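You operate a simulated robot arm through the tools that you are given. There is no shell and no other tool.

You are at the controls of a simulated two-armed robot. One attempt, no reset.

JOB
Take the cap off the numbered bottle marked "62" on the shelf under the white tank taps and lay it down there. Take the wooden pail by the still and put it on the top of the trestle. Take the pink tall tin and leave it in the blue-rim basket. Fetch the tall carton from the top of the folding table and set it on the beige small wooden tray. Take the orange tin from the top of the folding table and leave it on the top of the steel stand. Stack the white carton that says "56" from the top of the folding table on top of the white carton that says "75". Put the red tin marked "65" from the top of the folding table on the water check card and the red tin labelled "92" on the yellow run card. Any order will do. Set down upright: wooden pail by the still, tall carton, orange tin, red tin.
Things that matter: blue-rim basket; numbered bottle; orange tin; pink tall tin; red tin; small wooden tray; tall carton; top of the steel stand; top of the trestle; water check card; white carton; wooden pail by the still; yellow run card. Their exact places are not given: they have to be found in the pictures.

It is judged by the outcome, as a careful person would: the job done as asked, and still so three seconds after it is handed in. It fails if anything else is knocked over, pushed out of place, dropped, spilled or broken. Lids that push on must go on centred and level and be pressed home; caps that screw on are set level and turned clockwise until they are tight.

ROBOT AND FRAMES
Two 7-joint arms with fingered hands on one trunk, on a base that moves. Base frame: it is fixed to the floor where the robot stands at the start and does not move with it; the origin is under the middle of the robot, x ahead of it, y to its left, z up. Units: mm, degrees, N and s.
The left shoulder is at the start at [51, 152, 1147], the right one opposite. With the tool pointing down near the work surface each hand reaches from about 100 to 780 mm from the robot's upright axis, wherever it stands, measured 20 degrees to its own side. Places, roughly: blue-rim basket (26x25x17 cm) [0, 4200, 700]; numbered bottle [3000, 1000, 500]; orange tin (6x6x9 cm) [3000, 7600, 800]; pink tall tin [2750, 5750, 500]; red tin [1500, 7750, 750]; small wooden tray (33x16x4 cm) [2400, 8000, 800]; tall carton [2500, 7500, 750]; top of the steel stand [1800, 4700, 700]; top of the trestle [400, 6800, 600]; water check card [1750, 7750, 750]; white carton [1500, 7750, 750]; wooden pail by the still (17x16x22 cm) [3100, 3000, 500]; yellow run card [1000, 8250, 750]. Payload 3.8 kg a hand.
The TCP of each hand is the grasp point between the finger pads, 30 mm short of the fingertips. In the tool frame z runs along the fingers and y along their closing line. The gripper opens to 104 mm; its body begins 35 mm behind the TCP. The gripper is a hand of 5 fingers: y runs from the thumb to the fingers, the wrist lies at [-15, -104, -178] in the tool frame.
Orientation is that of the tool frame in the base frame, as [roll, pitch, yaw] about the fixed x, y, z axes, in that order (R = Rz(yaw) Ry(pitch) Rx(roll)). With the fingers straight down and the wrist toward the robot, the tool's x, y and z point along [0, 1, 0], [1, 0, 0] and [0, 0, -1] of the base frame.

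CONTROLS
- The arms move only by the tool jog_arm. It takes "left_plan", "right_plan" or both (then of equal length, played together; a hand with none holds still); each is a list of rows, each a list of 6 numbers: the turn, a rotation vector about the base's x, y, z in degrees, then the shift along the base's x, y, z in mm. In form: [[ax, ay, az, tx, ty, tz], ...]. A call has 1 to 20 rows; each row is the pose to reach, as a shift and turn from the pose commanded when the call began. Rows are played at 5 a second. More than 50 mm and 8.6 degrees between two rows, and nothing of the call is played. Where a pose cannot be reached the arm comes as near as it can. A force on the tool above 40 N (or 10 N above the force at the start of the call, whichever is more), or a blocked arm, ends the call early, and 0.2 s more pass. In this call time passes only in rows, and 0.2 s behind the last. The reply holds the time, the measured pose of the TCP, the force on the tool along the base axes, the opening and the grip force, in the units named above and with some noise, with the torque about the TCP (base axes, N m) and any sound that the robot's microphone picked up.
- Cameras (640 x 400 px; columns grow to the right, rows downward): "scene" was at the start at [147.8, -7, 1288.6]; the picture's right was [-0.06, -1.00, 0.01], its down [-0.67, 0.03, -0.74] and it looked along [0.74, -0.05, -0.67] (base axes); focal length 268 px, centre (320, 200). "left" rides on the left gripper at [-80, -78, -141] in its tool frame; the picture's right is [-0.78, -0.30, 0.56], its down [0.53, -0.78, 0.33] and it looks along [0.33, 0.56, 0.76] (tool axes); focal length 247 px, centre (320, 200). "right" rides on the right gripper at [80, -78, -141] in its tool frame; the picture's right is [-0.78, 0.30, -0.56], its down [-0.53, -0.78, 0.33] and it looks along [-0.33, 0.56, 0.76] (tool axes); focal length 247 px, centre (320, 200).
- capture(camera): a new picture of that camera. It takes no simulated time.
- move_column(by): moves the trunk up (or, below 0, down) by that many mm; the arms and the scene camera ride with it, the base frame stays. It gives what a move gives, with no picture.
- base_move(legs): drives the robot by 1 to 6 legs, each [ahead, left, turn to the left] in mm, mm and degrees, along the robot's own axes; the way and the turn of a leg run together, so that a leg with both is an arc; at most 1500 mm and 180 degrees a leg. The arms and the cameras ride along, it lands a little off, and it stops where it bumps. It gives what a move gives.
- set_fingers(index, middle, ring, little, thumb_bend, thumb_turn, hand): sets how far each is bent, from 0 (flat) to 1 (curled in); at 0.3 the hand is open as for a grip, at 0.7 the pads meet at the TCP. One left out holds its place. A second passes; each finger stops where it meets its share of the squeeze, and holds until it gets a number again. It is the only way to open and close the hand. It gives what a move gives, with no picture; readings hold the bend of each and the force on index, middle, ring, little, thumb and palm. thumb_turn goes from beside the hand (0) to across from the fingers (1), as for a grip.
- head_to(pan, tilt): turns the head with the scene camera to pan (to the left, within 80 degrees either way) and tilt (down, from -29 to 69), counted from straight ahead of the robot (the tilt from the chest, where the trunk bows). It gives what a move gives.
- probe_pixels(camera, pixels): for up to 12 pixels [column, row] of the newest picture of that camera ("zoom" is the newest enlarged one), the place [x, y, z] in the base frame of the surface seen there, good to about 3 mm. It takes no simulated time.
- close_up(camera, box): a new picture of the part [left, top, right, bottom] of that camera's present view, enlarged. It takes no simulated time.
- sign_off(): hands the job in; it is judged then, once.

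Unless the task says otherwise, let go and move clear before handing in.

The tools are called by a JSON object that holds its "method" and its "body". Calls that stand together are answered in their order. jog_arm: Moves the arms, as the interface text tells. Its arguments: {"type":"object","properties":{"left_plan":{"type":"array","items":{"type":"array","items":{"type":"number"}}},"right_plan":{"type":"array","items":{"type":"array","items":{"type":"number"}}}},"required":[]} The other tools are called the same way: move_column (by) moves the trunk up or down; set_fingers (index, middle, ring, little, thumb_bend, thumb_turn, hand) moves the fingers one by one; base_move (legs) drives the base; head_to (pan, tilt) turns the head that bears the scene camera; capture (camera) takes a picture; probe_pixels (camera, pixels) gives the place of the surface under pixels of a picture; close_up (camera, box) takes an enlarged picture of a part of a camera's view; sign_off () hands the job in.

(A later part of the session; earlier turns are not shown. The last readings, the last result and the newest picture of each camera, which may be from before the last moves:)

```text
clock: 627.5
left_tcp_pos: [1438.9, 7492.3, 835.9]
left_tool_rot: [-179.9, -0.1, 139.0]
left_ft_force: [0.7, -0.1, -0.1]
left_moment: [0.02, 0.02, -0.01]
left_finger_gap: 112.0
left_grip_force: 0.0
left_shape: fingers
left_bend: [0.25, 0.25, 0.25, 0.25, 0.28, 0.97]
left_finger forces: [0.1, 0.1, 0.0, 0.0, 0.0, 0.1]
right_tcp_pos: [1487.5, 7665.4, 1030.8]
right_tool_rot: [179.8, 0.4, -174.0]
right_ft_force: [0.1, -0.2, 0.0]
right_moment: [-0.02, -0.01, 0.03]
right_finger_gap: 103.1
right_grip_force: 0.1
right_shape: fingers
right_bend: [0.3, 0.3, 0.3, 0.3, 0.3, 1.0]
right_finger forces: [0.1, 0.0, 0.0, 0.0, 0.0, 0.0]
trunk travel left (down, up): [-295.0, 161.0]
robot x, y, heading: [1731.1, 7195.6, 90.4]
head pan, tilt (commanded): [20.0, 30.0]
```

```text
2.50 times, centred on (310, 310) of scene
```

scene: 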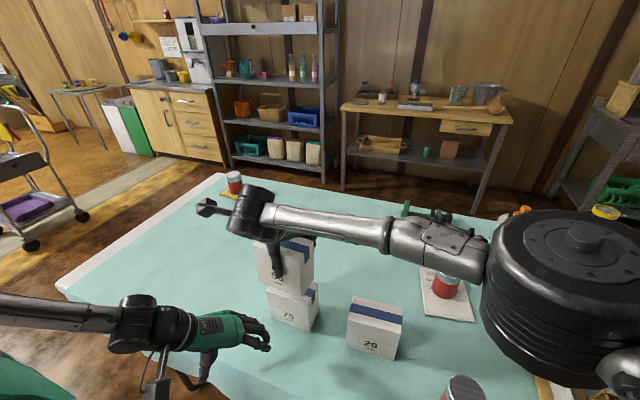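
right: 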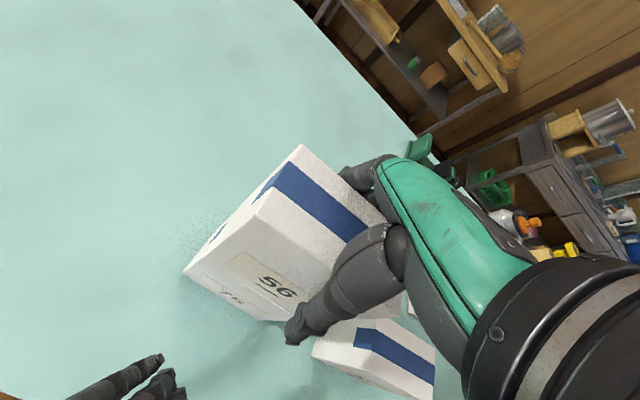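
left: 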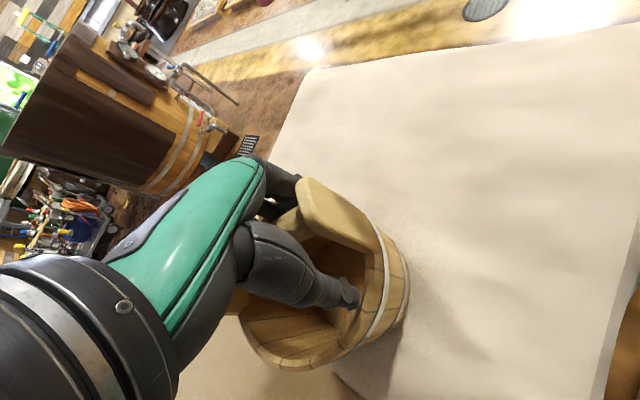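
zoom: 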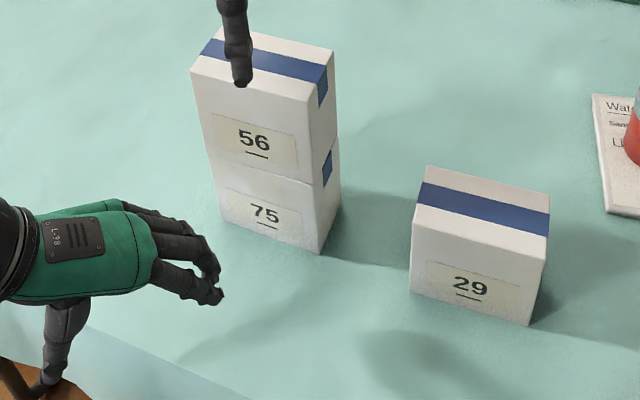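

Carton 56 is neatly stacked on 75. I'll back off, bring the right hand back to its side, and move along to the tall carton.

{"method": "base_move", "body": {"legs": [[-230, 0, 0]]}}

{"method": "jog_arm", "body": {"right_plan": [[0, 0, -1, 45, 0, -8], [0, 0, -2, 90, 0, -16], [0, 0, -3, 135, 0, -24], [0, 0, -4, 180, 0, -32], [0, 0, -5, 225, 0, -40], [0, 0, -6, 270, 0, -48], [0, 0, -6, 315, 0, -56], [0, 0, -6, 360, 0, -64], [0, 0, -6, 405, 0, -72], [0, 0, -6, 440, 0, -80]], "left_plan": [[0, 0, 0, 10, 5, 12], [0, 0, 0, 20, 10, 24], [0, 0, 0, 30, 15, 36], [0, 0, 0, 40, 20, 48], [0, 0, 0, 50, 25, 60], [0, 0, 0, 60, 30, 72], [0, 0, 0, 70, 35, 84], [0, 0, 0, 80, 40, 96], [0, 0, 0, 90, 45, 108], [0, 0, 0, 100, 50, 120]]}}

{"method": "base_move", "body": {"legs": [[0, -600, 0]]}}

{"method": "head_to", "body": {"pan": -10, "tilt": 30}}

{"method": "capture", "body": {"camera": "scene"}}

```text
clock: 629.3
left_tcp_pos: [1439.7, 7256.1, 835.4]
left_tool_rot: [-179.9, 0.0, 139.0]
left_ft_force: [-1.0, 0.1, -0.7]
left_moment: [-0.03, 0.0, -0.01]
left_finger_gap: 112.2
left_grip_force: 0.1
left_shape: fingers
left_bend: [0.25, 0.25, 0.25, 0.25, 0.28, 0.97]
left_finger forces: [0.1, 0.0, 0.0, 0.0, 0.1, 0.1]
right_tcp_pos: [1486.8, 7430.4, 1029.4]
right_tool_rot: [179.8, 0.4, -173.8]
right_ft_force: [-0.3, -0.6, 0.2]
right_moment: [0.02, 0.0, 0.01]
right_finger_gap: 102.8
right_grip_force: 0.1
right_shape: fingers
right_bend: [0.3, 0.3, 0.3, 0.3, 0.3, 1.0]
right_finger forces: [0.0, 0.0, 0.0, 0.0, 0.0, 0.0]
trunk travel left (down, up): [-295.0, 161.0]
robot x, y, heading: [1734.6, 6960.2, 90.4]
head pan, tilt (commanded): [20.0, 30.0]
```

```text
clock: 631.5
left_tcp_pos: [1539.1, 7305.1, 956.1]
left_tool_rot: [-179.9, 0.0, 139.1]
left_ft_force: [0.7, 0.1, 0.5]
left_moment: [0.0, 0.0, -0.01]
left_finger_gap: 112.0
left_grip_force: 0.0
left_shape: fingers
left_bend: [0.25, 0.25, 0.25, 0.25, 0.28, 0.97]
left_finger forces: [0.1, 0.0, 0.0, 0.0, 0.0, 0.1]
right_tcp_pos: [1924.0, 7428.5, 949.8]
right_tool_rot: [179.6, 0.3, -179.8]
right_ft_force: [0.1, 0.1, 0.7]
right_moment: [-0.04, 0.0, -0.02]
right_finger_gap: 102.6
right_grip_force: 0.0
right_shape: fingers
right_bend: [0.3, 0.3, 0.3, 0.3, 0.3, 1.0]
right_finger forces: [0.0, 0.1, 0.0, 0.1, 0.0, 0.1]
trunk travel left (down, up): [-295.0, 161.0]
robot x, y, heading: [1732.6, 6956.4, 90.4]
head pan, tilt (commanded): [20.0, 30.0]
```

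```text
clock: 634.9
left_tcp_pos: [2127.4, 7313.2, 955.7]
left_tool_rot: [180.0, 0.1, 139.9]
left_ft_force: [-0.3, -0.7, -0.4]
left_moment: [0.0, -0.03, -0.02]
left_finger_gap: 112.3
left_grip_force: 0.0
left_shape: fingers
left_bend: [0.25, 0.25, 0.25, 0.25, 0.28, 0.97]
left_finger forces: [0.0, 0.0, 0.0, 0.0, 0.1, 0.1]
right_tcp_pos: [2509.6, 7441.1, 950.3]
right_tool_rot: [179.8, 0.5, -179.0]
right_ft_force: [-0.9, 0.4, -0.6]
right_moment: [-0.01, 0.0, 0.0]
right_finger_gap: 102.8
right_grip_force: 0.1
right_shape: fingers
right_bend: [0.3, 0.3, 0.3, 0.3, 0.3, 1.0]
right_finger forces: [0.1, 0.0, 0.0, 0.1, 0.0, 0.1]
trunk travel left (down, up): [-295.0, 161.0]
robot x, y, heading: [2325.4, 6970.5, 91.4]
head pan, tilt (commanded): [20.0, 30.0]
```

```text
clock: 635.8
left_tcp_pos: [2127.6, 7313.9, 955.6]
left_tool_rot: [180.0, 0.0, 139.9]
left_ft_force: [-0.5, 0.0, -0.8]
left_moment: [-0.01, -0.05, -0.01]
left_finger_gap: 112.3
left_grip_force: 0.0
left_shape: fingers
left_bend: [0.25, 0.25, 0.25, 0.25, 0.28, 0.97]
left_finger forces: [0.1, 0.1, 0.0, 0.1, 0.0, 0.0]
right_tcp_pos: [2509.8, 7441.3, 950.4]
right_tool_rot: [179.8, 0.4, -179.1]
right_ft_force: [-0.3, 0.1, 0.2]
right_moment: [-0.01, 0.02, 0.01]
right_finger_gap: 102.6
right_grip_force: 0.1
right_shape: fingers
right_bend: [0.3, 0.3, 0.3, 0.3, 0.3, 1.0]
right_finger forces: [0.0, 0.0, 0.0, 0.0, 0.0, 0.1]
trunk travel left (down, up): [-295.0, 161.0]
robot x, y, heading: [2322.9, 6965.9, 91.3]
head pan, tilt (commanded): [-10.0, 30.0]
```

```text
taken
```

scene: 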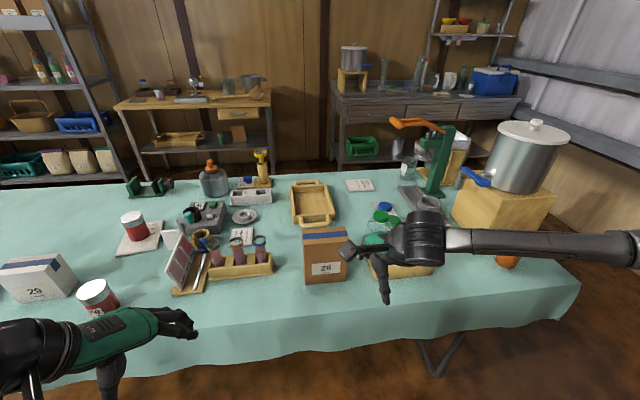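

The tall carton (label 26) is at (325,255) and the wooden tray at (313,203). I'll zoom and measure both.

{"method": "close_up", "body": {"camera": "scene", "box": [250, 165, 410, 300]}}

{"method": "probe_pixels", "body": {"camera": "zoom", "pixels": [[175, 205], [300, 195], [175, 230], [310, 225], [240, 200], [245, 235], [245, 330], [180, 330], [130, 60], [270, 60], [290, 160], [140, 165]]}}

```text
2.96 times, centred on (330, 232) of scene
```

zoom: 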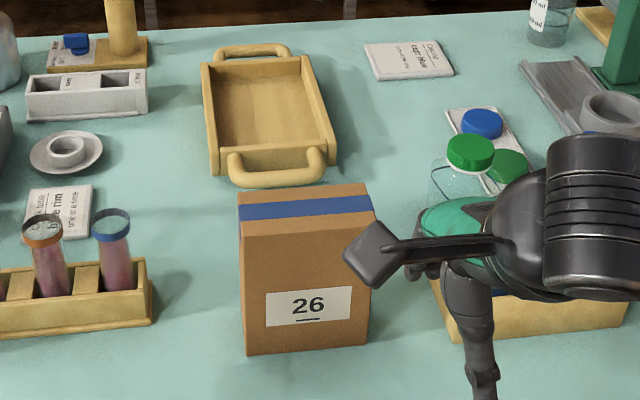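

```text
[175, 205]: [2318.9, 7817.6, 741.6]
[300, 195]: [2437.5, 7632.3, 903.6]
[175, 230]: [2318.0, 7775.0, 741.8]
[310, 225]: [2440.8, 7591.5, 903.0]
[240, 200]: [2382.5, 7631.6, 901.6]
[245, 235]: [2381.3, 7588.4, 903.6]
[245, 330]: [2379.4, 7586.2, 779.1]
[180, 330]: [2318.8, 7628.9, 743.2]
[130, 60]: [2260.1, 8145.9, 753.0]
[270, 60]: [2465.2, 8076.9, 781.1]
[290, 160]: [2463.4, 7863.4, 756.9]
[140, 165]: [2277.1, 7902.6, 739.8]
```

{"method": "probe_pixels", "body": {"camera": "zoom", "pixels": [[265, 105], [211, 110], [318, 110], [272, 150], [252, 62], [278, 178], [252, 48], [240, 130], [300, 130], [365, 335], [374, 212], [245, 195]]}}

```text
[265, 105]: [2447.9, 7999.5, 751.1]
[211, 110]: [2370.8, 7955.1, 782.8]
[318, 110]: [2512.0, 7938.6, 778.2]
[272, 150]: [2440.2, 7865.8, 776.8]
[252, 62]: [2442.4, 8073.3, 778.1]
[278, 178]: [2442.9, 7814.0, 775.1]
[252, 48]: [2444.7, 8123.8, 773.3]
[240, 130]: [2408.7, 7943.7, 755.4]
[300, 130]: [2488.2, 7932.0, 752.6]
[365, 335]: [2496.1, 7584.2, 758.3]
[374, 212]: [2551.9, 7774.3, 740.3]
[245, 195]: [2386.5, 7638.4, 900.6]
```

The tray's inside is about 117×190 mm (floor z≈751, centre [2441,7969]); the carton is ~117×58×161 mm, so it must go in turned lengthwise. I'll pick it up with the right hand now; the placement is better reached from the north side.

{"method": "base_move", "body": {"legs": [[165, 72, -1.3]]}}

{"method": "capture", "body": {"camera": "right"}}

{"method": "capture", "body": {"camera": "scene"}}

```text
clock: 637.3
left_tcp_pos: [2060.9, 7482.1, 955.9]
left_tool_rot: [-180.0, 0.0, 138.8]
left_ft_force: [-0.3, 0.3, -0.5]
left_moment: [0.0, 0.01, -0.03]
left_finger_gap: 112.3
left_grip_force: 0.0
left_shape: fingers
left_bend: [0.25, 0.25, 0.25, 0.25, 0.28, 0.97]
left_finger forces: [0.0, 0.1, 0.0, 0.0, 0.0, 0.1]
right_tcp_pos: [2445.5, 7603.5, 951.3]
right_tool_rot: [179.8, 0.4, 179.9]
right_ft_force: [-0.4, -0.8, 0.0]
right_moment: [-0.02, 0.01, 0.0]
right_finger_gap: 102.8
right_grip_force: 0.1
right_shape: fingers
right_bend: [0.3, 0.3, 0.3, 0.3, 0.3, 1.0]
right_finger forces: [0.0, 0.0, 0.0, 0.0, 0.0, 0.0]
trunk travel left (down, up): [-295.0, 161.0]
robot x, y, heading: [2251.5, 7134.3, 90.4]
head pan, tilt (commanded): [-10.0, 30.0]
```

```text
taken
```

right: 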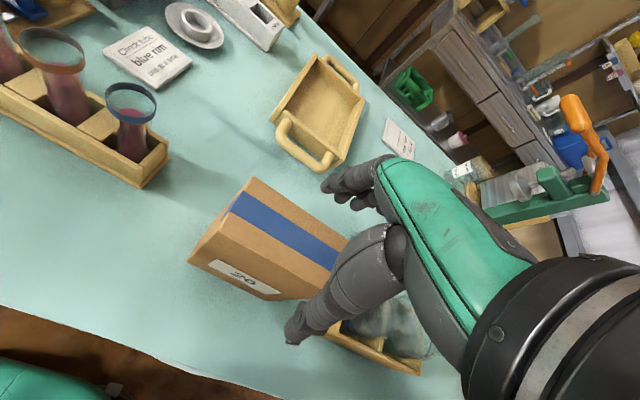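

```text
taken
```

scene: 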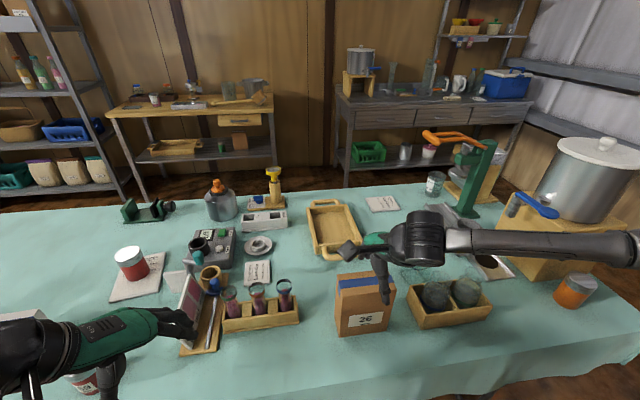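

I'll refine the carton's top edges from the right camera.

{"method": "probe_pixels", "body": {"camera": "right", "pixels": [[254, 182], [195, 255], [340, 240], [225, 220], [300, 215], [255, 290], [265, 225], [320, 272], [225, 270]]}}

```text
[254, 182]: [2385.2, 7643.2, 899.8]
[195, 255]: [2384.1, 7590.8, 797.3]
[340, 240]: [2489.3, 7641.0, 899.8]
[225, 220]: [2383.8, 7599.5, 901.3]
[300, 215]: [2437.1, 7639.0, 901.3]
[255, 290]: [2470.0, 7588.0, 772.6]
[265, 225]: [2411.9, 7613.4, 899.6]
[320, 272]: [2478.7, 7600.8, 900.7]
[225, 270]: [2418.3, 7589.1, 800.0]
```

Carton centre [2438,7616], top z 901. I'll align and descend to grip it across its depth.

{"method": "jog_arm", "body": {"right_plan": [[0, 0, 0, -4, 6, -15], [0, 0, 0, -7.5, 12.5, -35], [0, 0, 0, -7.5, 12.5, -60], [0, 0, 0, -7.5, 12.5, -77]]}}

{"method": "set_fingers", "body": {"hand": "right", "index": 0.52, "middle": 0.54, "ring": 0.54, "little": 0.54, "thumb_bend": 0.54}}

{"method": "set_fingers", "body": {"hand": "right", "index": 0.62, "middle": 0.66, "ring": 0.66, "little": 0.64, "thumb_bend": 0.66}}

{"method": "capture", "body": {"camera": "right"}}

{"method": "close_up", "body": {"camera": "scene", "box": [290, 210, 490, 350]}}

```text
clock: 638.3
left_tcp_pos: [2061.0, 7482.8, 956.7]
left_tool_rot: [-180.0, 0.0, 138.8]
left_ft_force: [0.2, -0.3, -0.4]
left_moment: [0.03, -0.01, -0.02]
left_finger_gap: 112.0
left_grip_force: 0.1
left_shape: fingers
left_bend: [0.25, 0.25, 0.25, 0.25, 0.28, 0.97]
left_finger forces: [0.0, 0.0, 0.0, 0.1, 0.0, 0.1]
right_tcp_pos: [2435.3, 7616.3, 872.5]
right_tool_rot: [179.8, 0.3, 179.8]
right_ft_force: [0.1, -0.1, -1.2]
right_moment: [0.02, -0.02, -0.01]
right_finger_gap: 102.8
right_grip_force: 0.0
right_shape: fingers
right_bend: [0.3, 0.3, 0.3, 0.3, 0.3, 1.0]
right_finger forces: [0.1, 0.1, 0.0, 0.0, 0.0, 0.0]
trunk travel left (down, up): [-295.0, 161.0]
robot x, y, heading: [2255.7, 7134.1, 90.0]
head pan, tilt (commanded): [-10.0, 30.0]
```

```text
clock: 639.3
left_tcp_pos: [2059.8, 7483.4, 955.0]
left_tool_rot: [-180.0, 0.0, 138.9]
left_ft_force: [0.2, -0.1, 0.2]
left_moment: [0.0, -0.03, 0.03]
left_finger_gap: 112.1
left_grip_force: 0.1
left_shape: fingers
left_bend: [0.25, 0.25, 0.25, 0.25, 0.28, 0.97]
left_finger forces: [0.1, 0.1, 0.0, 0.1, 0.0, 0.0]
right_tcp_pos: [2434.5, 7617.1, 872.4]
right_tool_rot: [179.7, 0.4, 179.9]
right_ft_force: [1.5, 1.8, 5.6]
right_moment: [0.05, -0.11, 0.12]
right_finger_gap: 62.7
right_grip_force: 23.9
right_shape: fingers
right_bend: [0.46, 0.51, 0.51, 0.53, 0.52, 1.0]
right_finger forces: [13.2, 3.0, 2.2, 7.3, 22.0, 0.1]
trunk travel left (down, up): [-295.0, 161.0]
robot x, y, heading: [2253.5, 7129.0, 90.1]
head pan, tilt (commanded): [-10.0, 30.0]
```

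```text
clock: 640.3
left_tcp_pos: [2060.4, 7482.8, 956.3]
left_tool_rot: [179.9, 0.0, 138.8]
left_ft_force: [-0.7, 0.2, 0.3]
left_moment: [0.0, -0.01, -0.01]
left_finger_gap: 111.9
left_grip_force: 0.0
left_shape: fingers
left_bend: [0.25, 0.25, 0.25, 0.25, 0.28, 0.97]
left_finger forces: [0.0, 0.1, 0.0, 0.1, 0.0, 0.1]
right_tcp_pos: [2435.1, 7616.5, 872.6]
right_tool_rot: [179.7, 0.4, 179.8]
right_ft_force: [-0.1, 2.9, 7.7]
right_moment: [0.63, -0.25, 0.05]
right_finger_gap: 57.8
right_grip_force: 38.3
right_shape: fingers
right_bend: [0.48, 0.54, 0.55, 0.58, 0.57, 0.99]
right_finger forces: [15.4, 7.7, 7.7, 8.7, 37.2, 0.0]
trunk travel left (down, up): [-295.0, 161.0]
robot x, y, heading: [2254.2, 7133.5, 90.3]
head pan, tilt (commanded): [-10.0, 30.0]
```

```text
taken
```

right: 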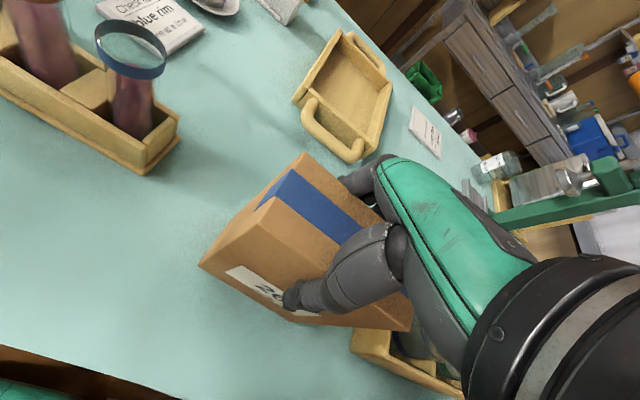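

```text
2.86 times, centred on (390, 280) of scene
```

zoom: 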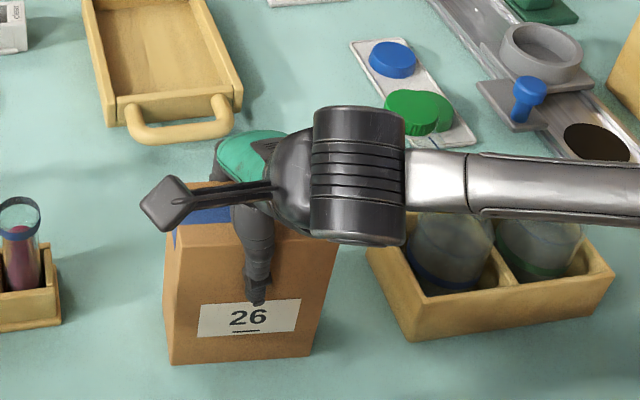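

The tall carton is held firmly (37 N). I'll lift it, back off, and look for the orange tin.

{"method": "jog_arm", "body": {"right_plan": [[0, 0, 0, 0, 0, 20], [0, 0, 0, 0, 0, 55], [0, 0, 0, 0, 0, 90], [0, 0, 0, 0, -10, 110]]}}

{"method": "base_move", "body": {"legs": [[-170, 0, 0], [0, -500, 0]]}}

{"method": "capture", "body": {"camera": "scene"}}

```text
clock: 641.3
left_tcp_pos: [2059.7, 7484.1, 956.2]
left_tool_rot: [-179.9, 0.0, 138.8]
left_ft_force: [0.6, -0.5, -0.4]
left_moment: [0.0, 0.03, 0.0]
left_finger_gap: 112.1
left_grip_force: 0.0
left_shape: fingers
left_bend: [0.25, 0.25, 0.25, 0.25, 0.28, 0.97]
left_finger forces: [0.0, 0.1, 0.0, 0.0, 0.1, 0.0]
right_tcp_pos: [2439.3, 7608.7, 984.5]
right_tool_rot: [179.8, 0.4, 179.9]
right_ft_force: [-0.1, 0.7, -4.5]
right_moment: [0.02, 0.05, -0.05]
right_finger_gap: 58.2
right_grip_force: 35.3
right_shape: fingers
right_bend: [0.49, 0.55, 0.56, 0.58, 0.56, 0.99]
right_finger forces: [14.0, 6.5, 6.7, 7.4, 36.6, 0.0]
trunk travel left (down, up): [-295.0, 161.0]
robot x, y, heading: [2255.2, 7134.2, 90.3]
head pan, tilt (commanded): [-10.0, 30.0]
```

```text
clock: 645.3
left_tcp_pos: [2564.4, 7320.3, 955.4]
left_tool_rot: [180.0, 0.0, 139.0]
left_ft_force: [-0.1, -0.2, -0.6]
left_moment: [-0.01, 0.04, 0.01]
left_finger_gap: 112.1
left_grip_force: 0.1
left_shape: fingers
left_bend: [0.25, 0.25, 0.25, 0.25, 0.28, 0.97]
left_finger forces: [0.0, 0.0, 0.0, 0.0, 0.0, 0.0]
right_tcp_pos: [2942.9, 7447.7, 984.1]
right_tool_rot: [179.8, 0.4, 180.0]
right_ft_force: [-0.5, 0.1, -3.6]
right_moment: [0.04, 0.0, -0.03]
right_finger_gap: 57.9
right_grip_force: 35.9
right_shape: fingers
right_bend: [0.49, 0.55, 0.56, 0.58, 0.56, 0.99]
right_finger forces: [14.2, 6.4, 6.7, 7.3, 36.6, 0.0]
trunk travel left (down, up): [-295.0, 161.0]
robot x, y, heading: [2761.2, 6972.2, 90.6]
head pan, tilt (commanded): [-10.0, 30.0]
```

```text
taken
```

scene: 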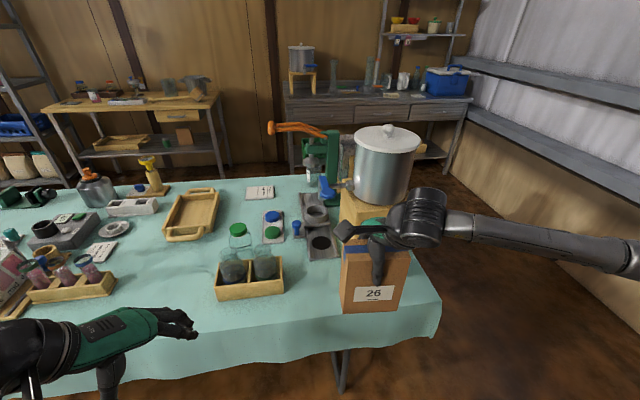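

The carton hides the orange tin; I'll strafe further right so my left hand comes in front of it.

{"method": "base_move", "body": {"legs": [[0, -440, -0.5]]}}

{"method": "head_to", "body": {"pan": 15, "tilt": 32}}

{"method": "capture", "body": {"camera": "scene"}}

```text
clock: 648.1
left_tcp_pos: [3024.3, 7322.9, 955.5]
left_tool_rot: [180.0, 0.0, 137.8]
left_ft_force: [0.7, 0.1, 0.0]
left_moment: [-0.02, -0.01, 0.0]
left_finger_gap: 111.8
left_grip_force: 0.0
left_shape: fingers
left_bend: [0.25, 0.25, 0.25, 0.25, 0.28, 0.97]
left_finger forces: [0.0, 0.0, 0.1, 0.1, 0.0, 0.0]
right_tcp_pos: [3405.7, 7440.8, 983.9]
right_tool_rot: [179.8, 0.3, 178.9]
right_ft_force: [-0.2, 0.1, -3.3]
right_moment: [0.0, 0.04, 0.01]
right_finger_gap: 57.6
right_grip_force: 35.9
right_shape: fingers
right_bend: [0.49, 0.55, 0.56, 0.58, 0.56, 0.99]
right_finger forces: [14.1, 6.4, 6.7, 7.3, 36.5, 0.0]
trunk travel left (down, up): [-295.0, 161.0]
robot x, y, heading: [3211.2, 6966.1, 89.3]
head pan, tilt (commanded): [-10.0, 30.0]
```

```text
clock: 649.0
left_tcp_pos: [3025.8, 7322.3, 956.6]
left_tool_rot: [-179.9, -0.1, 137.8]
left_ft_force: [0.1, -1.1, -0.2]
left_moment: [0.0, 0.01, 0.0]
left_finger_gap: 112.3
left_grip_force: 0.0
left_shape: fingers
left_bend: [0.25, 0.25, 0.25, 0.25, 0.28, 0.97]
left_finger forces: [0.0, 0.0, 0.0, 0.0, 0.0, 0.0]
right_tcp_pos: [3404.6, 7440.8, 984.1]
right_tool_rot: [179.8, 0.3, 178.8]
right_ft_force: [0.4, 0.1, -3.1]
right_moment: [0.02, 0.02, 0.03]
right_finger_gap: 57.8
right_grip_force: 35.2
right_shape: fingers
right_bend: [0.49, 0.55, 0.56, 0.58, 0.56, 0.99]
right_finger forces: [14.2, 6.4, 6.6, 7.3, 36.5, 0.1]
trunk travel left (down, up): [-295.0, 161.0]
robot x, y, heading: [3213.1, 6970.3, 89.3]
head pan, tilt (commanded): [15.0, 32.0]
```

```text
taken
```

scene: 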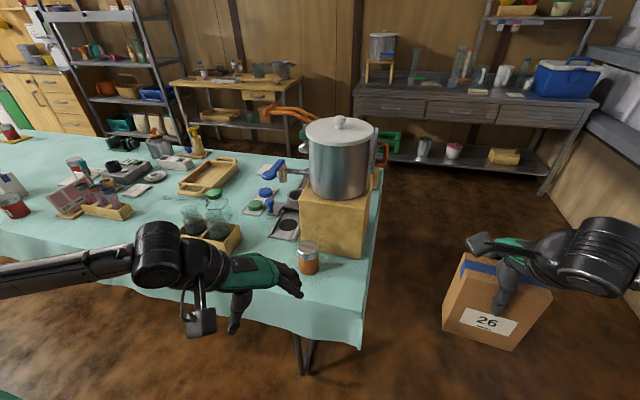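

The orange tin is at (308,258), in front of the wooden block with the pot. I'll zoom and probe it.

{"method": "close_up", "body": {"camera": "scene", "box": [230, 170, 400, 310]}}

{"method": "probe_pixels", "body": {"camera": "zoom", "pixels": [[289, 222], [290, 250], [290, 290], [258, 260], [322, 260], [295, 200], [400, 250], [200, 150], [340, 170], [420, 320], [245, 170], [290, 275]]}}

```text
2.86 times, centred on (315, 240) of scene
```

zoom: 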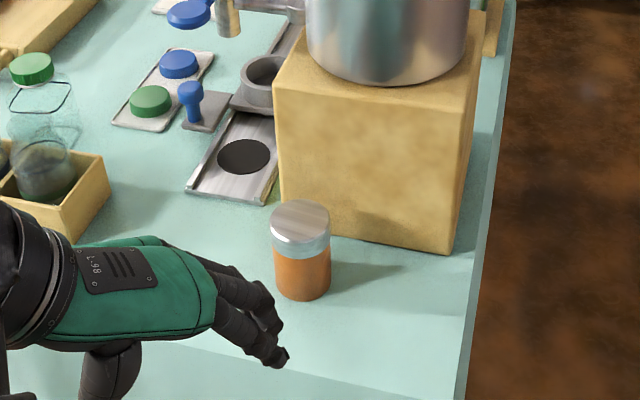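

```text
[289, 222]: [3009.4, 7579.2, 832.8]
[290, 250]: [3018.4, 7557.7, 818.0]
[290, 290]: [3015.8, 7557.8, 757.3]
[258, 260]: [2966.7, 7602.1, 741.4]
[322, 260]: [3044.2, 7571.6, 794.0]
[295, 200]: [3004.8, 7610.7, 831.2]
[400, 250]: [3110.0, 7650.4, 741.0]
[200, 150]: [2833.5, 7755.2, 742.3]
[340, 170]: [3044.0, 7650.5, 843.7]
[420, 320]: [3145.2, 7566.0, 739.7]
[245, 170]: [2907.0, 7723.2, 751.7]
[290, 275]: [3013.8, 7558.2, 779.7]
```

The orange tin is centred near [3019,7587], top z≈832; the block's face is only ~35 mm behind it. I'll probe the block and pot to see what clearance a top grip would have.

{"method": "probe_pixels", "body": {"camera": "zoom", "pixels": [[285, 105], [370, 120], [465, 150], [330, 75], [385, 82], [380, 40], [345, 60], [440, 60], [275, 140], [300, 88], [385, 20]]}}

```text
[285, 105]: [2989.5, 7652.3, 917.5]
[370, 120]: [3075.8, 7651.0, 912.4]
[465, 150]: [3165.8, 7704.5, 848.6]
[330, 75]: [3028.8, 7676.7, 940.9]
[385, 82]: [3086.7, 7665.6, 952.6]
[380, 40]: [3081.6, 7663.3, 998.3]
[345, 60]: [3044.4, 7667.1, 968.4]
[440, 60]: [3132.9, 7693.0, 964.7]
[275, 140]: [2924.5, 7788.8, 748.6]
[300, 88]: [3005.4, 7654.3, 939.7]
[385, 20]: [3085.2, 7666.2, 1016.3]
```

A top grip would crowd the block, so I'll use a level side grip with the left hand, pointing right-forward. First I turn the left hand to straight fingers-down.

{"method": "jog_arm", "body": {"left_plan": [[0, 0, 8.4, -10, 15, 0], [0, 0, 16.9, -20, 30, 0], [0, 0, 25.3, -35, 45, 0], [0, 0, 33.8, -50, 60, 0], [0, 0, 42.2, -65, 75, 0]]}}

{"method": "jog_arm", "body": {"left_plan": [[3.25, -7.0, 3.25, -2, 2, -6], [6.5, -13.9, 6.5, -4, 4, -12], [9.75, -20.9, 9.75, -6, 6, -18], [13, -27.9, 13, -8, 8, -24], [16.25, -34.9, 16.25, -10, 10, -30], [19.5, -41.8, 19.5, -12, 12, -36], [22.75, -48.8, 22.75, -14, 14, -42], [26, -55.8, 26, -16, 16, -48], [29.25, -62.8, 29.25, -18, 18, -54], [32.5, -69.7, 32.5, -20, 20, -60], [35.75, -76.7, 35.75, -22, 22, -66], [39, -83.7, 39, -24, 24, -72]]}}

{"method": "capture", "body": {"camera": "scene"}}

{"method": "capture", "body": {"camera": "left"}}

```text
clock: 650.1
left_tcp_pos: [2960.7, 7399.4, 954.9]
left_tool_rot: [-179.8, -0.1, -179.9]
left_ft_force: [-0.4, 0.5, 0.0]
left_moment: [0.03, 0.0, -0.02]
left_finger_gap: 112.1
left_grip_force: 0.0
left_shape: fingers
left_bend: [0.25, 0.25, 0.25, 0.25, 0.28, 0.97]
left_finger forces: [0.0, 0.1, 0.0, 0.0, 0.1, 0.0]
right_tcp_pos: [3407.3, 7441.7, 982.6]
right_tool_rot: [179.9, 0.4, 178.9]
right_ft_force: [-1.0, 0.9, -3.6]
right_moment: [0.04, 0.04, -0.01]
right_finger_gap: 57.8
right_grip_force: 35.7
right_shape: fingers
right_bend: [0.49, 0.55, 0.56, 0.58, 0.56, 0.99]
right_finger forces: [14.0, 6.3, 6.6, 7.3, 36.6, 0.1]
trunk travel left (down, up): [-295.0, 161.0]
robot x, y, heading: [3210.2, 6971.2, 89.0]
head pan, tilt (commanded): [15.0, 32.0]
```

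```text
clock: 652.8
left_tcp_pos: [2935.7, 7423.3, 883.4]
left_tool_rot: [3.2, 89.9, 53.2]
left_ft_force: [0.2, -0.8, -0.1]
left_moment: [0.01, 0.0, 0.02]
left_finger_gap: 112.1
left_grip_force: 0.1
left_shape: fingers
left_bend: [0.25, 0.25, 0.25, 0.25, 0.28, 0.97]
left_finger forces: [0.0, 0.1, 0.2, 0.0, 0.0, 0.0]
right_tcp_pos: [3405.9, 7442.3, 982.1]
right_tool_rot: [179.7, 0.5, 178.9]
right_ft_force: [0.7, -0.8, -3.6]
right_moment: [0.03, 0.07, 0.01]
right_finger_gap: 57.6
right_grip_force: 35.1
right_shape: fingers
right_bend: [0.49, 0.55, 0.56, 0.58, 0.56, 0.99]
right_finger forces: [14.0, 6.4, 6.7, 7.3, 36.4, 0.0]
trunk travel left (down, up): [-295.0, 161.0]
robot x, y, heading: [3216.4, 6970.2, 89.3]
head pan, tilt (commanded): [15.0, 32.0]
```

```text
taken
```

scene: 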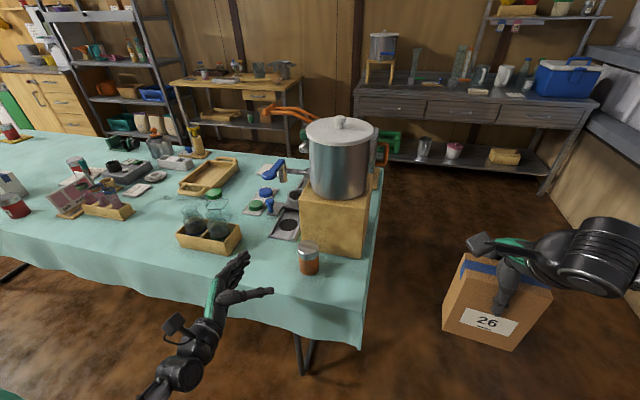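

```text
taken
```

left: 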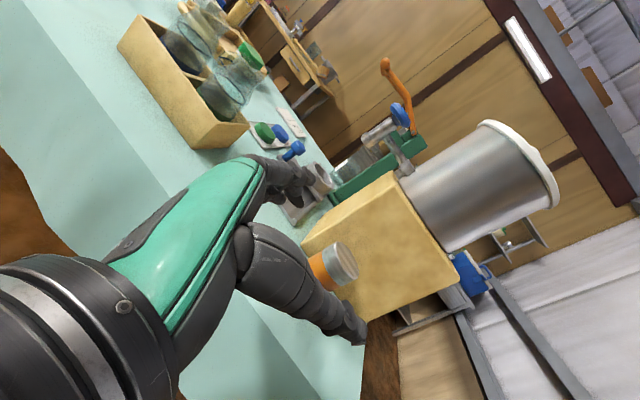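

The left hand is level, pointing at the tin. I'll pre-close it a little, lower to tin height, and move to the pre-grasp point.

{"method": "set_fingers", "body": {"hand": "left", "index": 0.39, "middle": 0.39, "ring": 0.39, "little": 0.39, "thumb_bend": 0.37, "thumb_turn": 1.0}}

{"method": "jog_arm", "body": {"left_plan": [[0, 0, 0, 2, 20, -25], [0, 0, 0, 4, 40, -50], [0, 0, 0, 5, 58, -70], [0, 0, 0, 6, 72, -80]]}}

{"method": "capture", "body": {"camera": "scene"}}

{"method": "capture", "body": {"camera": "left"}}

```text
clock: 653.8
left_tcp_pos: [2936.0, 7421.3, 882.6]
left_tool_rot: [61.4, 89.9, 111.3]
left_ft_force: [-0.1, 0.1, 0.0]
left_moment: [0.0, 0.0, 0.01]
left_finger_gap: 83.5
left_grip_force: 0.1
left_shape: fingers
left_bend: [0.39, 0.39, 0.39, 0.39, 0.37, 0.98]
left_finger forces: [0.0, 0.1, 0.0, 0.0, 0.0, 0.0]
right_tcp_pos: [3405.1, 7442.1, 983.6]
right_tool_rot: [179.8, 0.4, 178.9]
right_ft_force: [-0.1, -0.5, -3.6]
right_moment: [0.0, 0.01, 0.01]
right_finger_gap: 57.9
right_grip_force: 35.4
right_shape: fingers
right_bend: [0.49, 0.55, 0.56, 0.58, 0.56, 0.99]
right_finger forces: [14.2, 6.4, 6.6, 7.2, 36.4, 0.0]
trunk travel left (down, up): [-295.0, 161.0]
robot x, y, heading: [3213.0, 6971.5, 89.2]
head pan, tilt (commanded): [15.0, 32.0]
```

```text
clock: 654.8
left_tcp_pos: [2941.3, 7493.7, 803.8]
left_tool_rot: [151.2, 89.9, -159.0]
left_ft_force: [0.1, -0.4, -0.4]
left_moment: [0.01, 0.05, -0.01]
left_finger_gap: 83.6
left_grip_force: 0.0
left_shape: fingers
left_bend: [0.39, 0.39, 0.39, 0.39, 0.37, 0.98]
left_finger forces: [0.1, 0.0, 0.1, 0.0, 0.0, 0.1]
right_tcp_pos: [3406.0, 7441.2, 983.5]
right_tool_rot: [180.0, 0.5, 178.9]
right_ft_force: [0.1, 0.3, -3.6]
right_moment: [0.0, 0.02, 0.01]
right_finger_gap: 58.0
right_grip_force: 35.3
right_shape: fingers
right_bend: [0.49, 0.55, 0.56, 0.58, 0.56, 0.99]
right_finger forces: [14.1, 6.4, 6.5, 7.3, 36.4, 0.0]
trunk travel left (down, up): [-295.0, 161.0]
robot x, y, heading: [3213.2, 6970.1, 89.2]
head pan, tilt (commanded): [15.0, 32.0]
```

```text
taken
```

scene: 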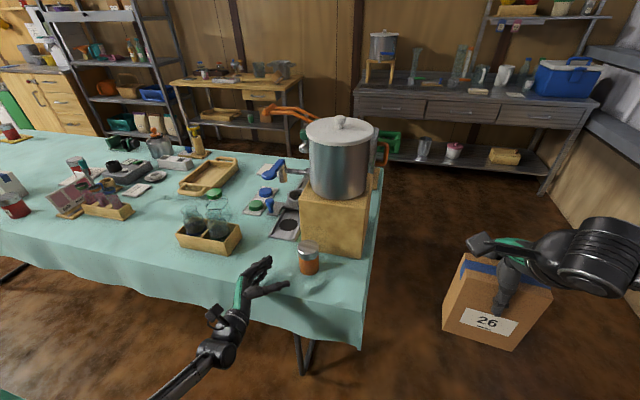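

```text
taken
```

left: 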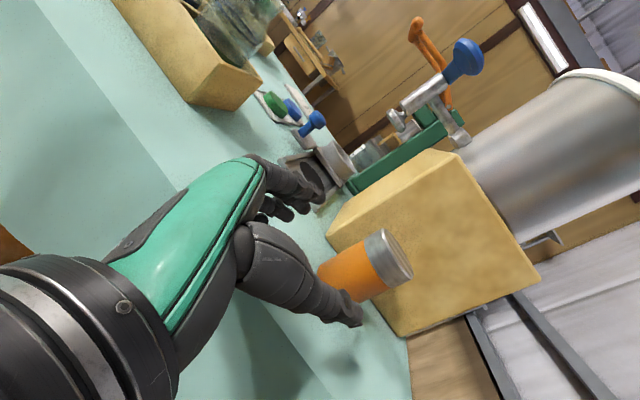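

{"method": "probe_pixels", "body": {"camera": "left", "pixels": [[392, 255], [345, 270], [370, 262], [360, 245], [372, 290], [330, 275], [410, 262], [385, 240]]}}

{"method": "close_up", "body": {"camera": "scene", "box": [220, 210, 380, 330]}}

```text
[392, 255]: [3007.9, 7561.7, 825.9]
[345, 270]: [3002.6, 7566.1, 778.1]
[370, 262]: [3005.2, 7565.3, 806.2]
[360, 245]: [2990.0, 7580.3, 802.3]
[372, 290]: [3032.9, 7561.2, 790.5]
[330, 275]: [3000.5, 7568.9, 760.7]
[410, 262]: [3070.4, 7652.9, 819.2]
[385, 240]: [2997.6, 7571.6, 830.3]
```

```text
3.33 times, centred on (300, 270) of scene
```

zoom: 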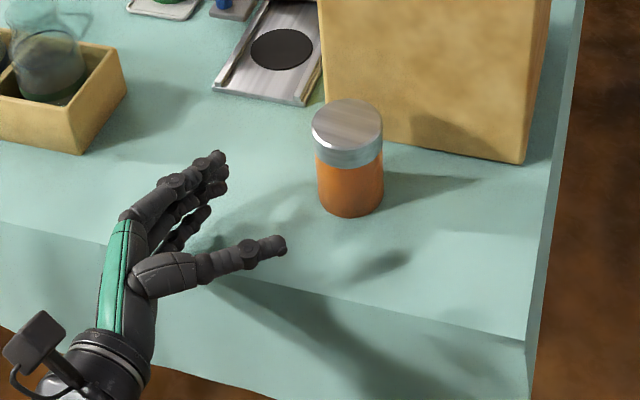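

Aligned along the hand's axis. I'll advance ~113 mm to enclose the tin.

{"method": "jog_arm", "body": {"left_plan": [[0, 0, 0, 18, 21.5, 0], [0, 0, 0, 36, 43, 0], [0, 0, 0, 54, 65, 0], [0, 0, 0, 72, 86, 0]]}}

{"method": "close_up", "body": {"camera": "scene", "box": [220, 210, 380, 330]}}

{"method": "capture", "body": {"camera": "left"}}

```text
clock: 655.8
left_tcp_pos: [3015.8, 7579.9, 799.9]
left_tool_rot: [112.6, 89.7, 162.5]
left_ft_force: [0.3, 0.2, 0.8]
left_moment: [0.0, 0.01, 0.0]
left_finger_gap: 83.6
left_grip_force: 0.2
left_shape: fingers
left_bend: [0.39, 0.39, 0.39, 0.39, 0.37, 0.98]
left_finger forces: [0.0, 0.1, 0.0, 0.0, 0.1, 0.0]
right_tcp_pos: [3407.8, 7442.4, 982.6]
right_tool_rot: [179.9, 0.2, 178.9]
right_ft_force: [0.7, 0.1, -4.0]
right_moment: [0.01, 0.06, 0.01]
right_finger_gap: 58.0
right_grip_force: 35.8
right_shape: fingers
right_bend: [0.49, 0.55, 0.56, 0.58, 0.56, 0.99]
right_finger forces: [14.1, 6.4, 6.6, 7.4, 36.4, 0.0]
trunk travel left (down, up): [-295.0, 161.0]
robot x, y, heading: [3213.5, 6971.3, 88.9]
head pan, tilt (commanded): [15.0, 32.0]
```

```text
3.33 times, centred on (300, 270) of scene
```

zoom: 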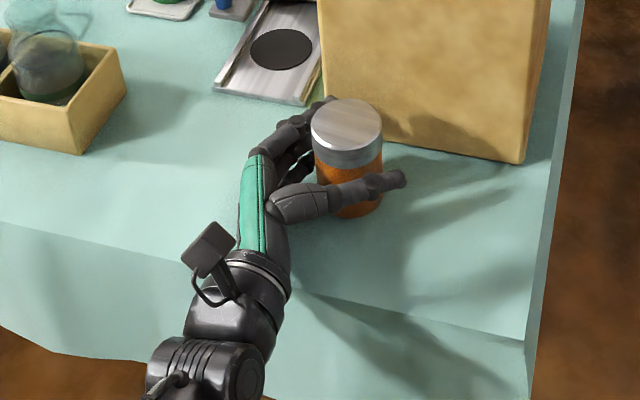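

```text
taken
```

left: 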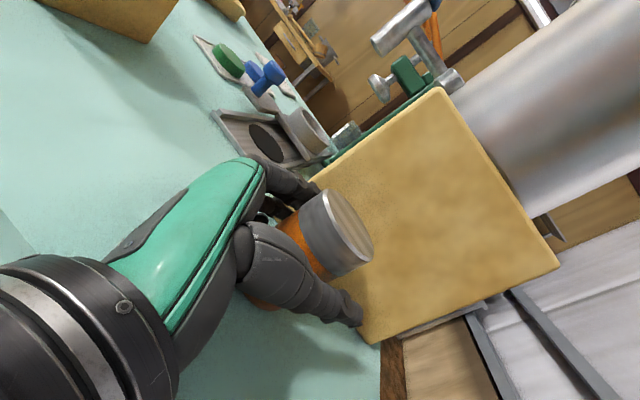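

The tin sits between thumb and fingers with no contact. I'll close on it.

{"method": "set_fingers", "body": {"hand": "left", "index": 0.55, "middle": 0.55, "ring": 0.55, "little": 0.55, "thumb_bend": 0.55}}

{"method": "set_fingers", "body": {"hand": "left", "index": 0.68, "middle": 0.7, "ring": 0.7, "little": 0.7, "thumb_bend": 0.68}}

{"method": "close_up", "body": {"camera": "scene", "box": [220, 210, 380, 330]}}

```text
clock: 656.8
left_tcp_pos: [3013.6, 7578.7, 800.2]
left_tool_rot: [56.8, 89.9, 106.7]
left_ft_force: [0.3, 0.3, -0.1]
left_moment: [0.04, 0.03, -0.02]
left_finger_gap: 55.1
left_grip_force: 10.5
left_shape: fingers
left_bend: [0.51, 0.53, 0.53, 0.53, 0.48, 0.99]
left_finger forces: [4.1, 1.6, 1.8, 2.8, 9.8, 0.0]
right_tcp_pos: [3405.6, 7441.9, 983.0]
right_tool_rot: [179.8, 0.4, 178.9]
right_ft_force: [0.3, -0.3, -3.2]
right_moment: [0.05, 0.03, -0.02]
right_finger_gap: 57.8
right_grip_force: 36.1
right_shape: fingers
right_bend: [0.49, 0.55, 0.56, 0.58, 0.56, 0.99]
right_finger forces: [14.1, 6.2, 6.6, 7.2, 36.4, 0.1]
trunk travel left (down, up): [-295.0, 161.0]
robot x, y, heading: [3206.5, 6967.0, 89.2]
head pan, tilt (commanded): [15.0, 32.0]
```

```text
clock: 657.8
left_tcp_pos: [3013.8, 7578.5, 800.3]
left_tool_rot: [7.4, 89.9, 57.4]
left_ft_force: [-1.2, 1.2, 3.2]
left_moment: [0.16, 0.1, 0.07]
left_finger_gap: 54.2
left_grip_force: 27.2
left_shape: fingers
left_bend: [0.59, 0.63, 0.62, 0.64, 0.46, 0.97]
left_finger forces: [7.8, 6.4, 6.4, 7.7, 26.7, 0.0]
right_tcp_pos: [3405.7, 7441.7, 983.9]
right_tool_rot: [179.9, 0.3, 178.9]
right_ft_force: [0.6, -0.8, -3.4]
right_moment: [0.01, 0.03, 0.04]
right_finger_gap: 57.7
right_grip_force: 35.8
right_shape: fingers
right_bend: [0.49, 0.55, 0.56, 0.58, 0.56, 0.99]
right_finger forces: [14.0, 6.3, 6.7, 7.2, 36.4, 0.1]
trunk travel left (down, up): [-295.0, 161.0]
robot x, y, heading: [3211.3, 6968.2, 89.5]
head pan, tilt (commanded): [15.0, 32.0]
```

```text
3.33 times, centred on (300, 270) of scene
```

zoom: 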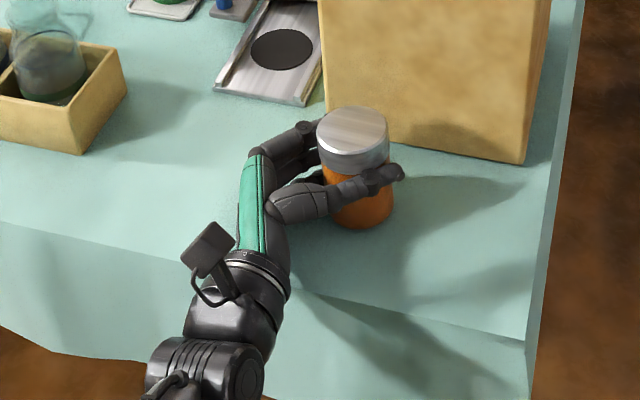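

Orange tin gripped (27 N). I'll lift it clear, back off, and carry both items around the east end to the north side.

{"method": "jog_arm", "body": {"left_plan": [[0, 0, 0, 0, 0, 15], [0, 0, 0, -2, -2, 45], [0, 0, 0, -10, -12, 80], [0, 0, 0, -20, -24, 110]]}}

{"method": "base_move", "body": {"legs": [[-60, 0, 0.8], [0, -570, 0], [850, -220, 0], [870, 0, 0]]}}

{"method": "capture", "body": {"camera": "scene"}}

```text
clock: 658.8
left_tcp_pos: [2994.0, 7552.7, 912.0]
left_tool_rot: [88.5, 89.9, 138.4]
left_ft_force: [-0.1, -0.1, -1.9]
left_moment: [-0.03, 0.04, 0.02]
left_finger_gap: 54.0
left_grip_force: 26.6
left_shape: fingers
left_bend: [0.59, 0.63, 0.63, 0.64, 0.46, 0.97]
left_finger forces: [8.0, 6.4, 6.1, 6.5, 26.4, 0.0]
right_tcp_pos: [3406.9, 7440.9, 983.5]
right_tool_rot: [179.9, 0.3, 179.0]
right_ft_force: [-0.2, 0.1, -3.0]
right_moment: [0.08, 0.04, -0.02]
right_finger_gap: 57.7
right_grip_force: 35.4
right_shape: fingers
right_bend: [0.49, 0.55, 0.56, 0.58, 0.56, 0.99]
right_finger forces: [14.1, 6.4, 6.6, 7.2, 36.4, 0.0]
trunk travel left (down, up): [-295.0, 161.0]
robot x, y, heading: [3214.7, 6966.6, 89.4]
head pan, tilt (commanded): [15.0, 32.0]
```

```text
clock: 671.1
left_tcp_pos: [3774.8, 9250.4, 910.6]
left_tool_rot: [173.8, 89.9, -136.5]
left_ft_force: [0.1, -0.8, -1.8]
left_moment: [-0.01, 0.02, 0.03]
left_finger_gap: 54.3
left_grip_force: 26.3
left_shape: fingers
left_bend: [0.59, 0.63, 0.63, 0.64, 0.46, 0.97]
left_finger forces: [8.0, 6.3, 6.1, 6.5, 26.4, 0.0]
right_tcp_pos: [4185.5, 9136.0, 984.4]
right_tool_rot: [179.7, 0.4, 178.7]
right_ft_force: [0.0, 1.0, -3.9]
right_moment: [0.01, 0.04, 0.03]
right_finger_gap: 57.6
right_grip_force: 35.9
right_shape: fingers
right_bend: [0.49, 0.55, 0.56, 0.58, 0.56, 0.99]
right_finger forces: [14.1, 6.4, 6.6, 7.0, 36.7, 0.0]
trunk travel left (down, up): [-295.0, 161.0]
robot x, y, heading: [3990.0, 8668.6, 88.8]
head pan, tilt (commanded): [15.0, 32.0]
```

```text
taken
```

scene: 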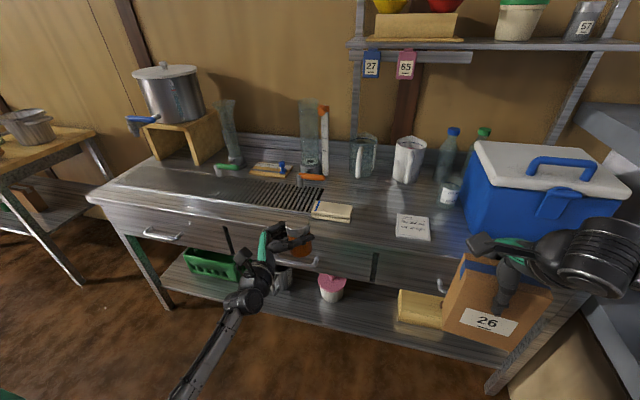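

Both items are safe; the bench is still ~100 mm beyond. I'll back a little, turn west, and go along the north lane to the tray.

{"method": "base_move", "body": {"legs": [[-60, 0, 0], [0, 0, 91], [0, -190, 0], [1000, 0, 0], [440, 0, 0]]}}

{"method": "head_to", "body": {"pan": 40, "tilt": 28}}

{"method": "capture", "body": {"camera": "scene"}}

```text
clock: 684.0
left_tcp_pos: [1984.0, 8578.0, 912.0]
left_tool_rot: [153.8, 89.9, -66.2]
left_ft_force: [0.7, 0.1, -1.2]
left_moment: [-0.03, -0.01, -0.03]
left_finger_gap: 53.4
left_grip_force: 25.5
left_shape: fingers
left_bend: [0.59, 0.63, 0.63, 0.65, 0.46, 0.97]
left_finger forces: [7.6, 6.1, 5.8, 6.2, 25.4, 0.1]
right_tcp_pos: [2096.4, 8989.3, 983.8]
right_tool_rot: [179.8, 0.5, -90.9]
right_ft_force: [-0.4, -0.2, -4.6]
right_moment: [0.01, 0.06, -0.01]
right_finger_gap: 57.4
right_grip_force: 33.3
right_shape: fingers
right_bend: [0.49, 0.55, 0.56, 0.59, 0.56, 0.99]
right_finger forces: [13.2, 6.2, 6.5, 6.9, 34.0, 0.1]
trunk travel left (down, up): [-295.0, 161.0]
robot x, y, heading: [2566.9, 8798.0, 179.4]
head pan, tilt (commanded): [15.0, 32.0]
```

```text
clock: 684.9
left_tcp_pos: [1983.3, 8576.7, 910.5]
left_tool_rot: [130.0, 90.0, -89.9]
left_ft_force: [-0.6, -0.2, -0.7]
left_moment: [-0.01, -0.02, 0.0]
left_finger_gap: 53.5
left_grip_force: 25.2
left_shape: fingers
left_bend: [0.59, 0.63, 0.63, 0.65, 0.46, 0.97]
left_finger forces: [7.6, 6.1, 5.8, 6.1, 25.4, 0.0]
right_tcp_pos: [2095.0, 8989.4, 983.2]
right_tool_rot: [179.8, 0.4, -90.9]
right_ft_force: [0.5, 0.8, -4.0]
right_moment: [-0.03, 0.03, 0.03]
right_finger_gap: 57.3
right_grip_force: 33.3
right_shape: fingers
right_bend: [0.49, 0.55, 0.56, 0.59, 0.56, 0.99]
right_finger forces: [13.2, 6.2, 6.4, 6.7, 34.0, 0.1]
trunk travel left (down, up): [-295.0, 161.0]
robot x, y, heading: [2569.5, 8796.8, 179.4]
head pan, tilt (commanded): [40.0, 28.0]
```

```text
taken
```

scene: 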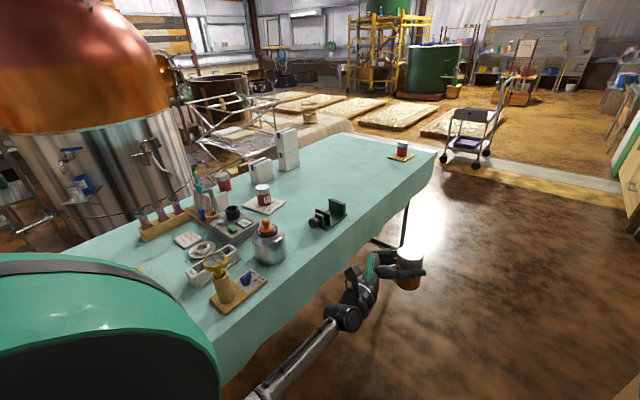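

I'll turn to face the table here (still back from the edge) and look at the surroundings of the tray before approaching.

{"method": "base_move", "body": {"legs": [[85, 0, 0], [0, 0, 90]]}}

{"method": "head_to", "body": {"pan": 5, "tilt": 32}}

{"method": "capture", "body": {"camera": "scene"}}

```text
clock: 688.2
left_tcp_pos: [2232.0, 8237.0, 911.9]
left_tool_rot: [-73.6, 89.8, 111.6]
left_ft_force: [-0.3, 11.5, 2.0]
left_moment: [-0.09, -0.18, 0.28]
left_finger_gap: 53.8
left_grip_force: 31.3
left_shape: fingers
left_bend: [0.61, 0.66, 0.64, 0.66, 0.44, 0.97]
left_finger forces: [6.6, 20.5, 5.5, 5.3, 25.4, 0.0]
right_tcp_pos: [2021.1, 8589.6, 982.3]
right_tool_rot: [-179.9, 0.4, -44.2]
right_ft_force: [0.5, 0.3, -4.3]
right_moment: [-0.01, -0.02, -0.05]
right_finger_gap: 57.2
right_grip_force: 32.9
right_shape: fingers
right_bend: [0.5, 0.56, 0.56, 0.59, 0.57, 0.99]
right_finger forces: [13.2, 6.0, 6.2, 7.0, 33.7, 0.0]
trunk travel left (down, up): [-295.0, 161.0]
robot x, y, heading: [2486.2, 8798.9, -134.3]
head pan, tilt (commanded): [40.0, 28.0]
stopped in leg 2: the force on the tool passed its limit at 54 N (the readings are from after the stop); the commanded pose is now the measured one
```

```text
clock: 689.2
left_tcp_pos: [2233.2, 8237.7, 911.9]
left_tool_rot: [-104.5, 89.8, 80.8]
left_ft_force: [-2.1, 13.5, 2.0]
left_moment: [0.0, -0.08, 0.25]
left_finger_gap: 54.2
left_grip_force: 33.9
left_shape: fingers
left_bend: [0.61, 0.67, 0.65, 0.66, 0.44, 0.97]
left_finger forces: [6.4, 24.8, 5.3, 4.9, 26.0, 0.0]
right_tcp_pos: [2020.1, 8589.6, 983.6]
right_tool_rot: [179.8, 0.3, -44.3]
right_ft_force: [-1.0, 0.1, -3.2]
right_moment: [-0.01, 0.0, -0.02]
right_finger_gap: 57.2
right_grip_force: 32.9
right_shape: fingers
right_bend: [0.5, 0.56, 0.56, 0.59, 0.57, 0.99]
right_finger forces: [13.2, 6.2, 6.0, 7.0, 33.7, 0.0]
trunk travel left (down, up): [-295.0, 161.0]
robot x, y, heading: [2487.5, 8799.4, -134.1]
head pan, tilt (commanded): [5.0, 32.0]
```

```text
taken
```

scene: 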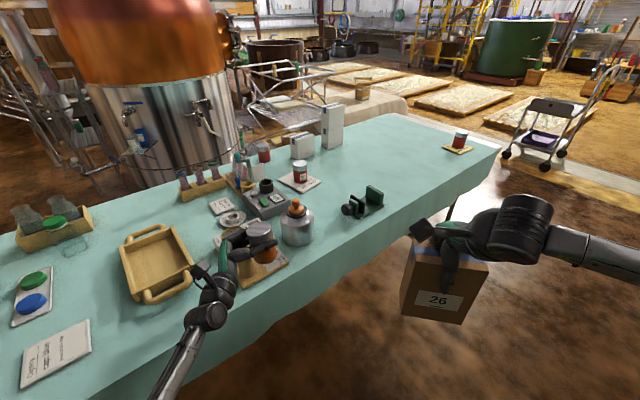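

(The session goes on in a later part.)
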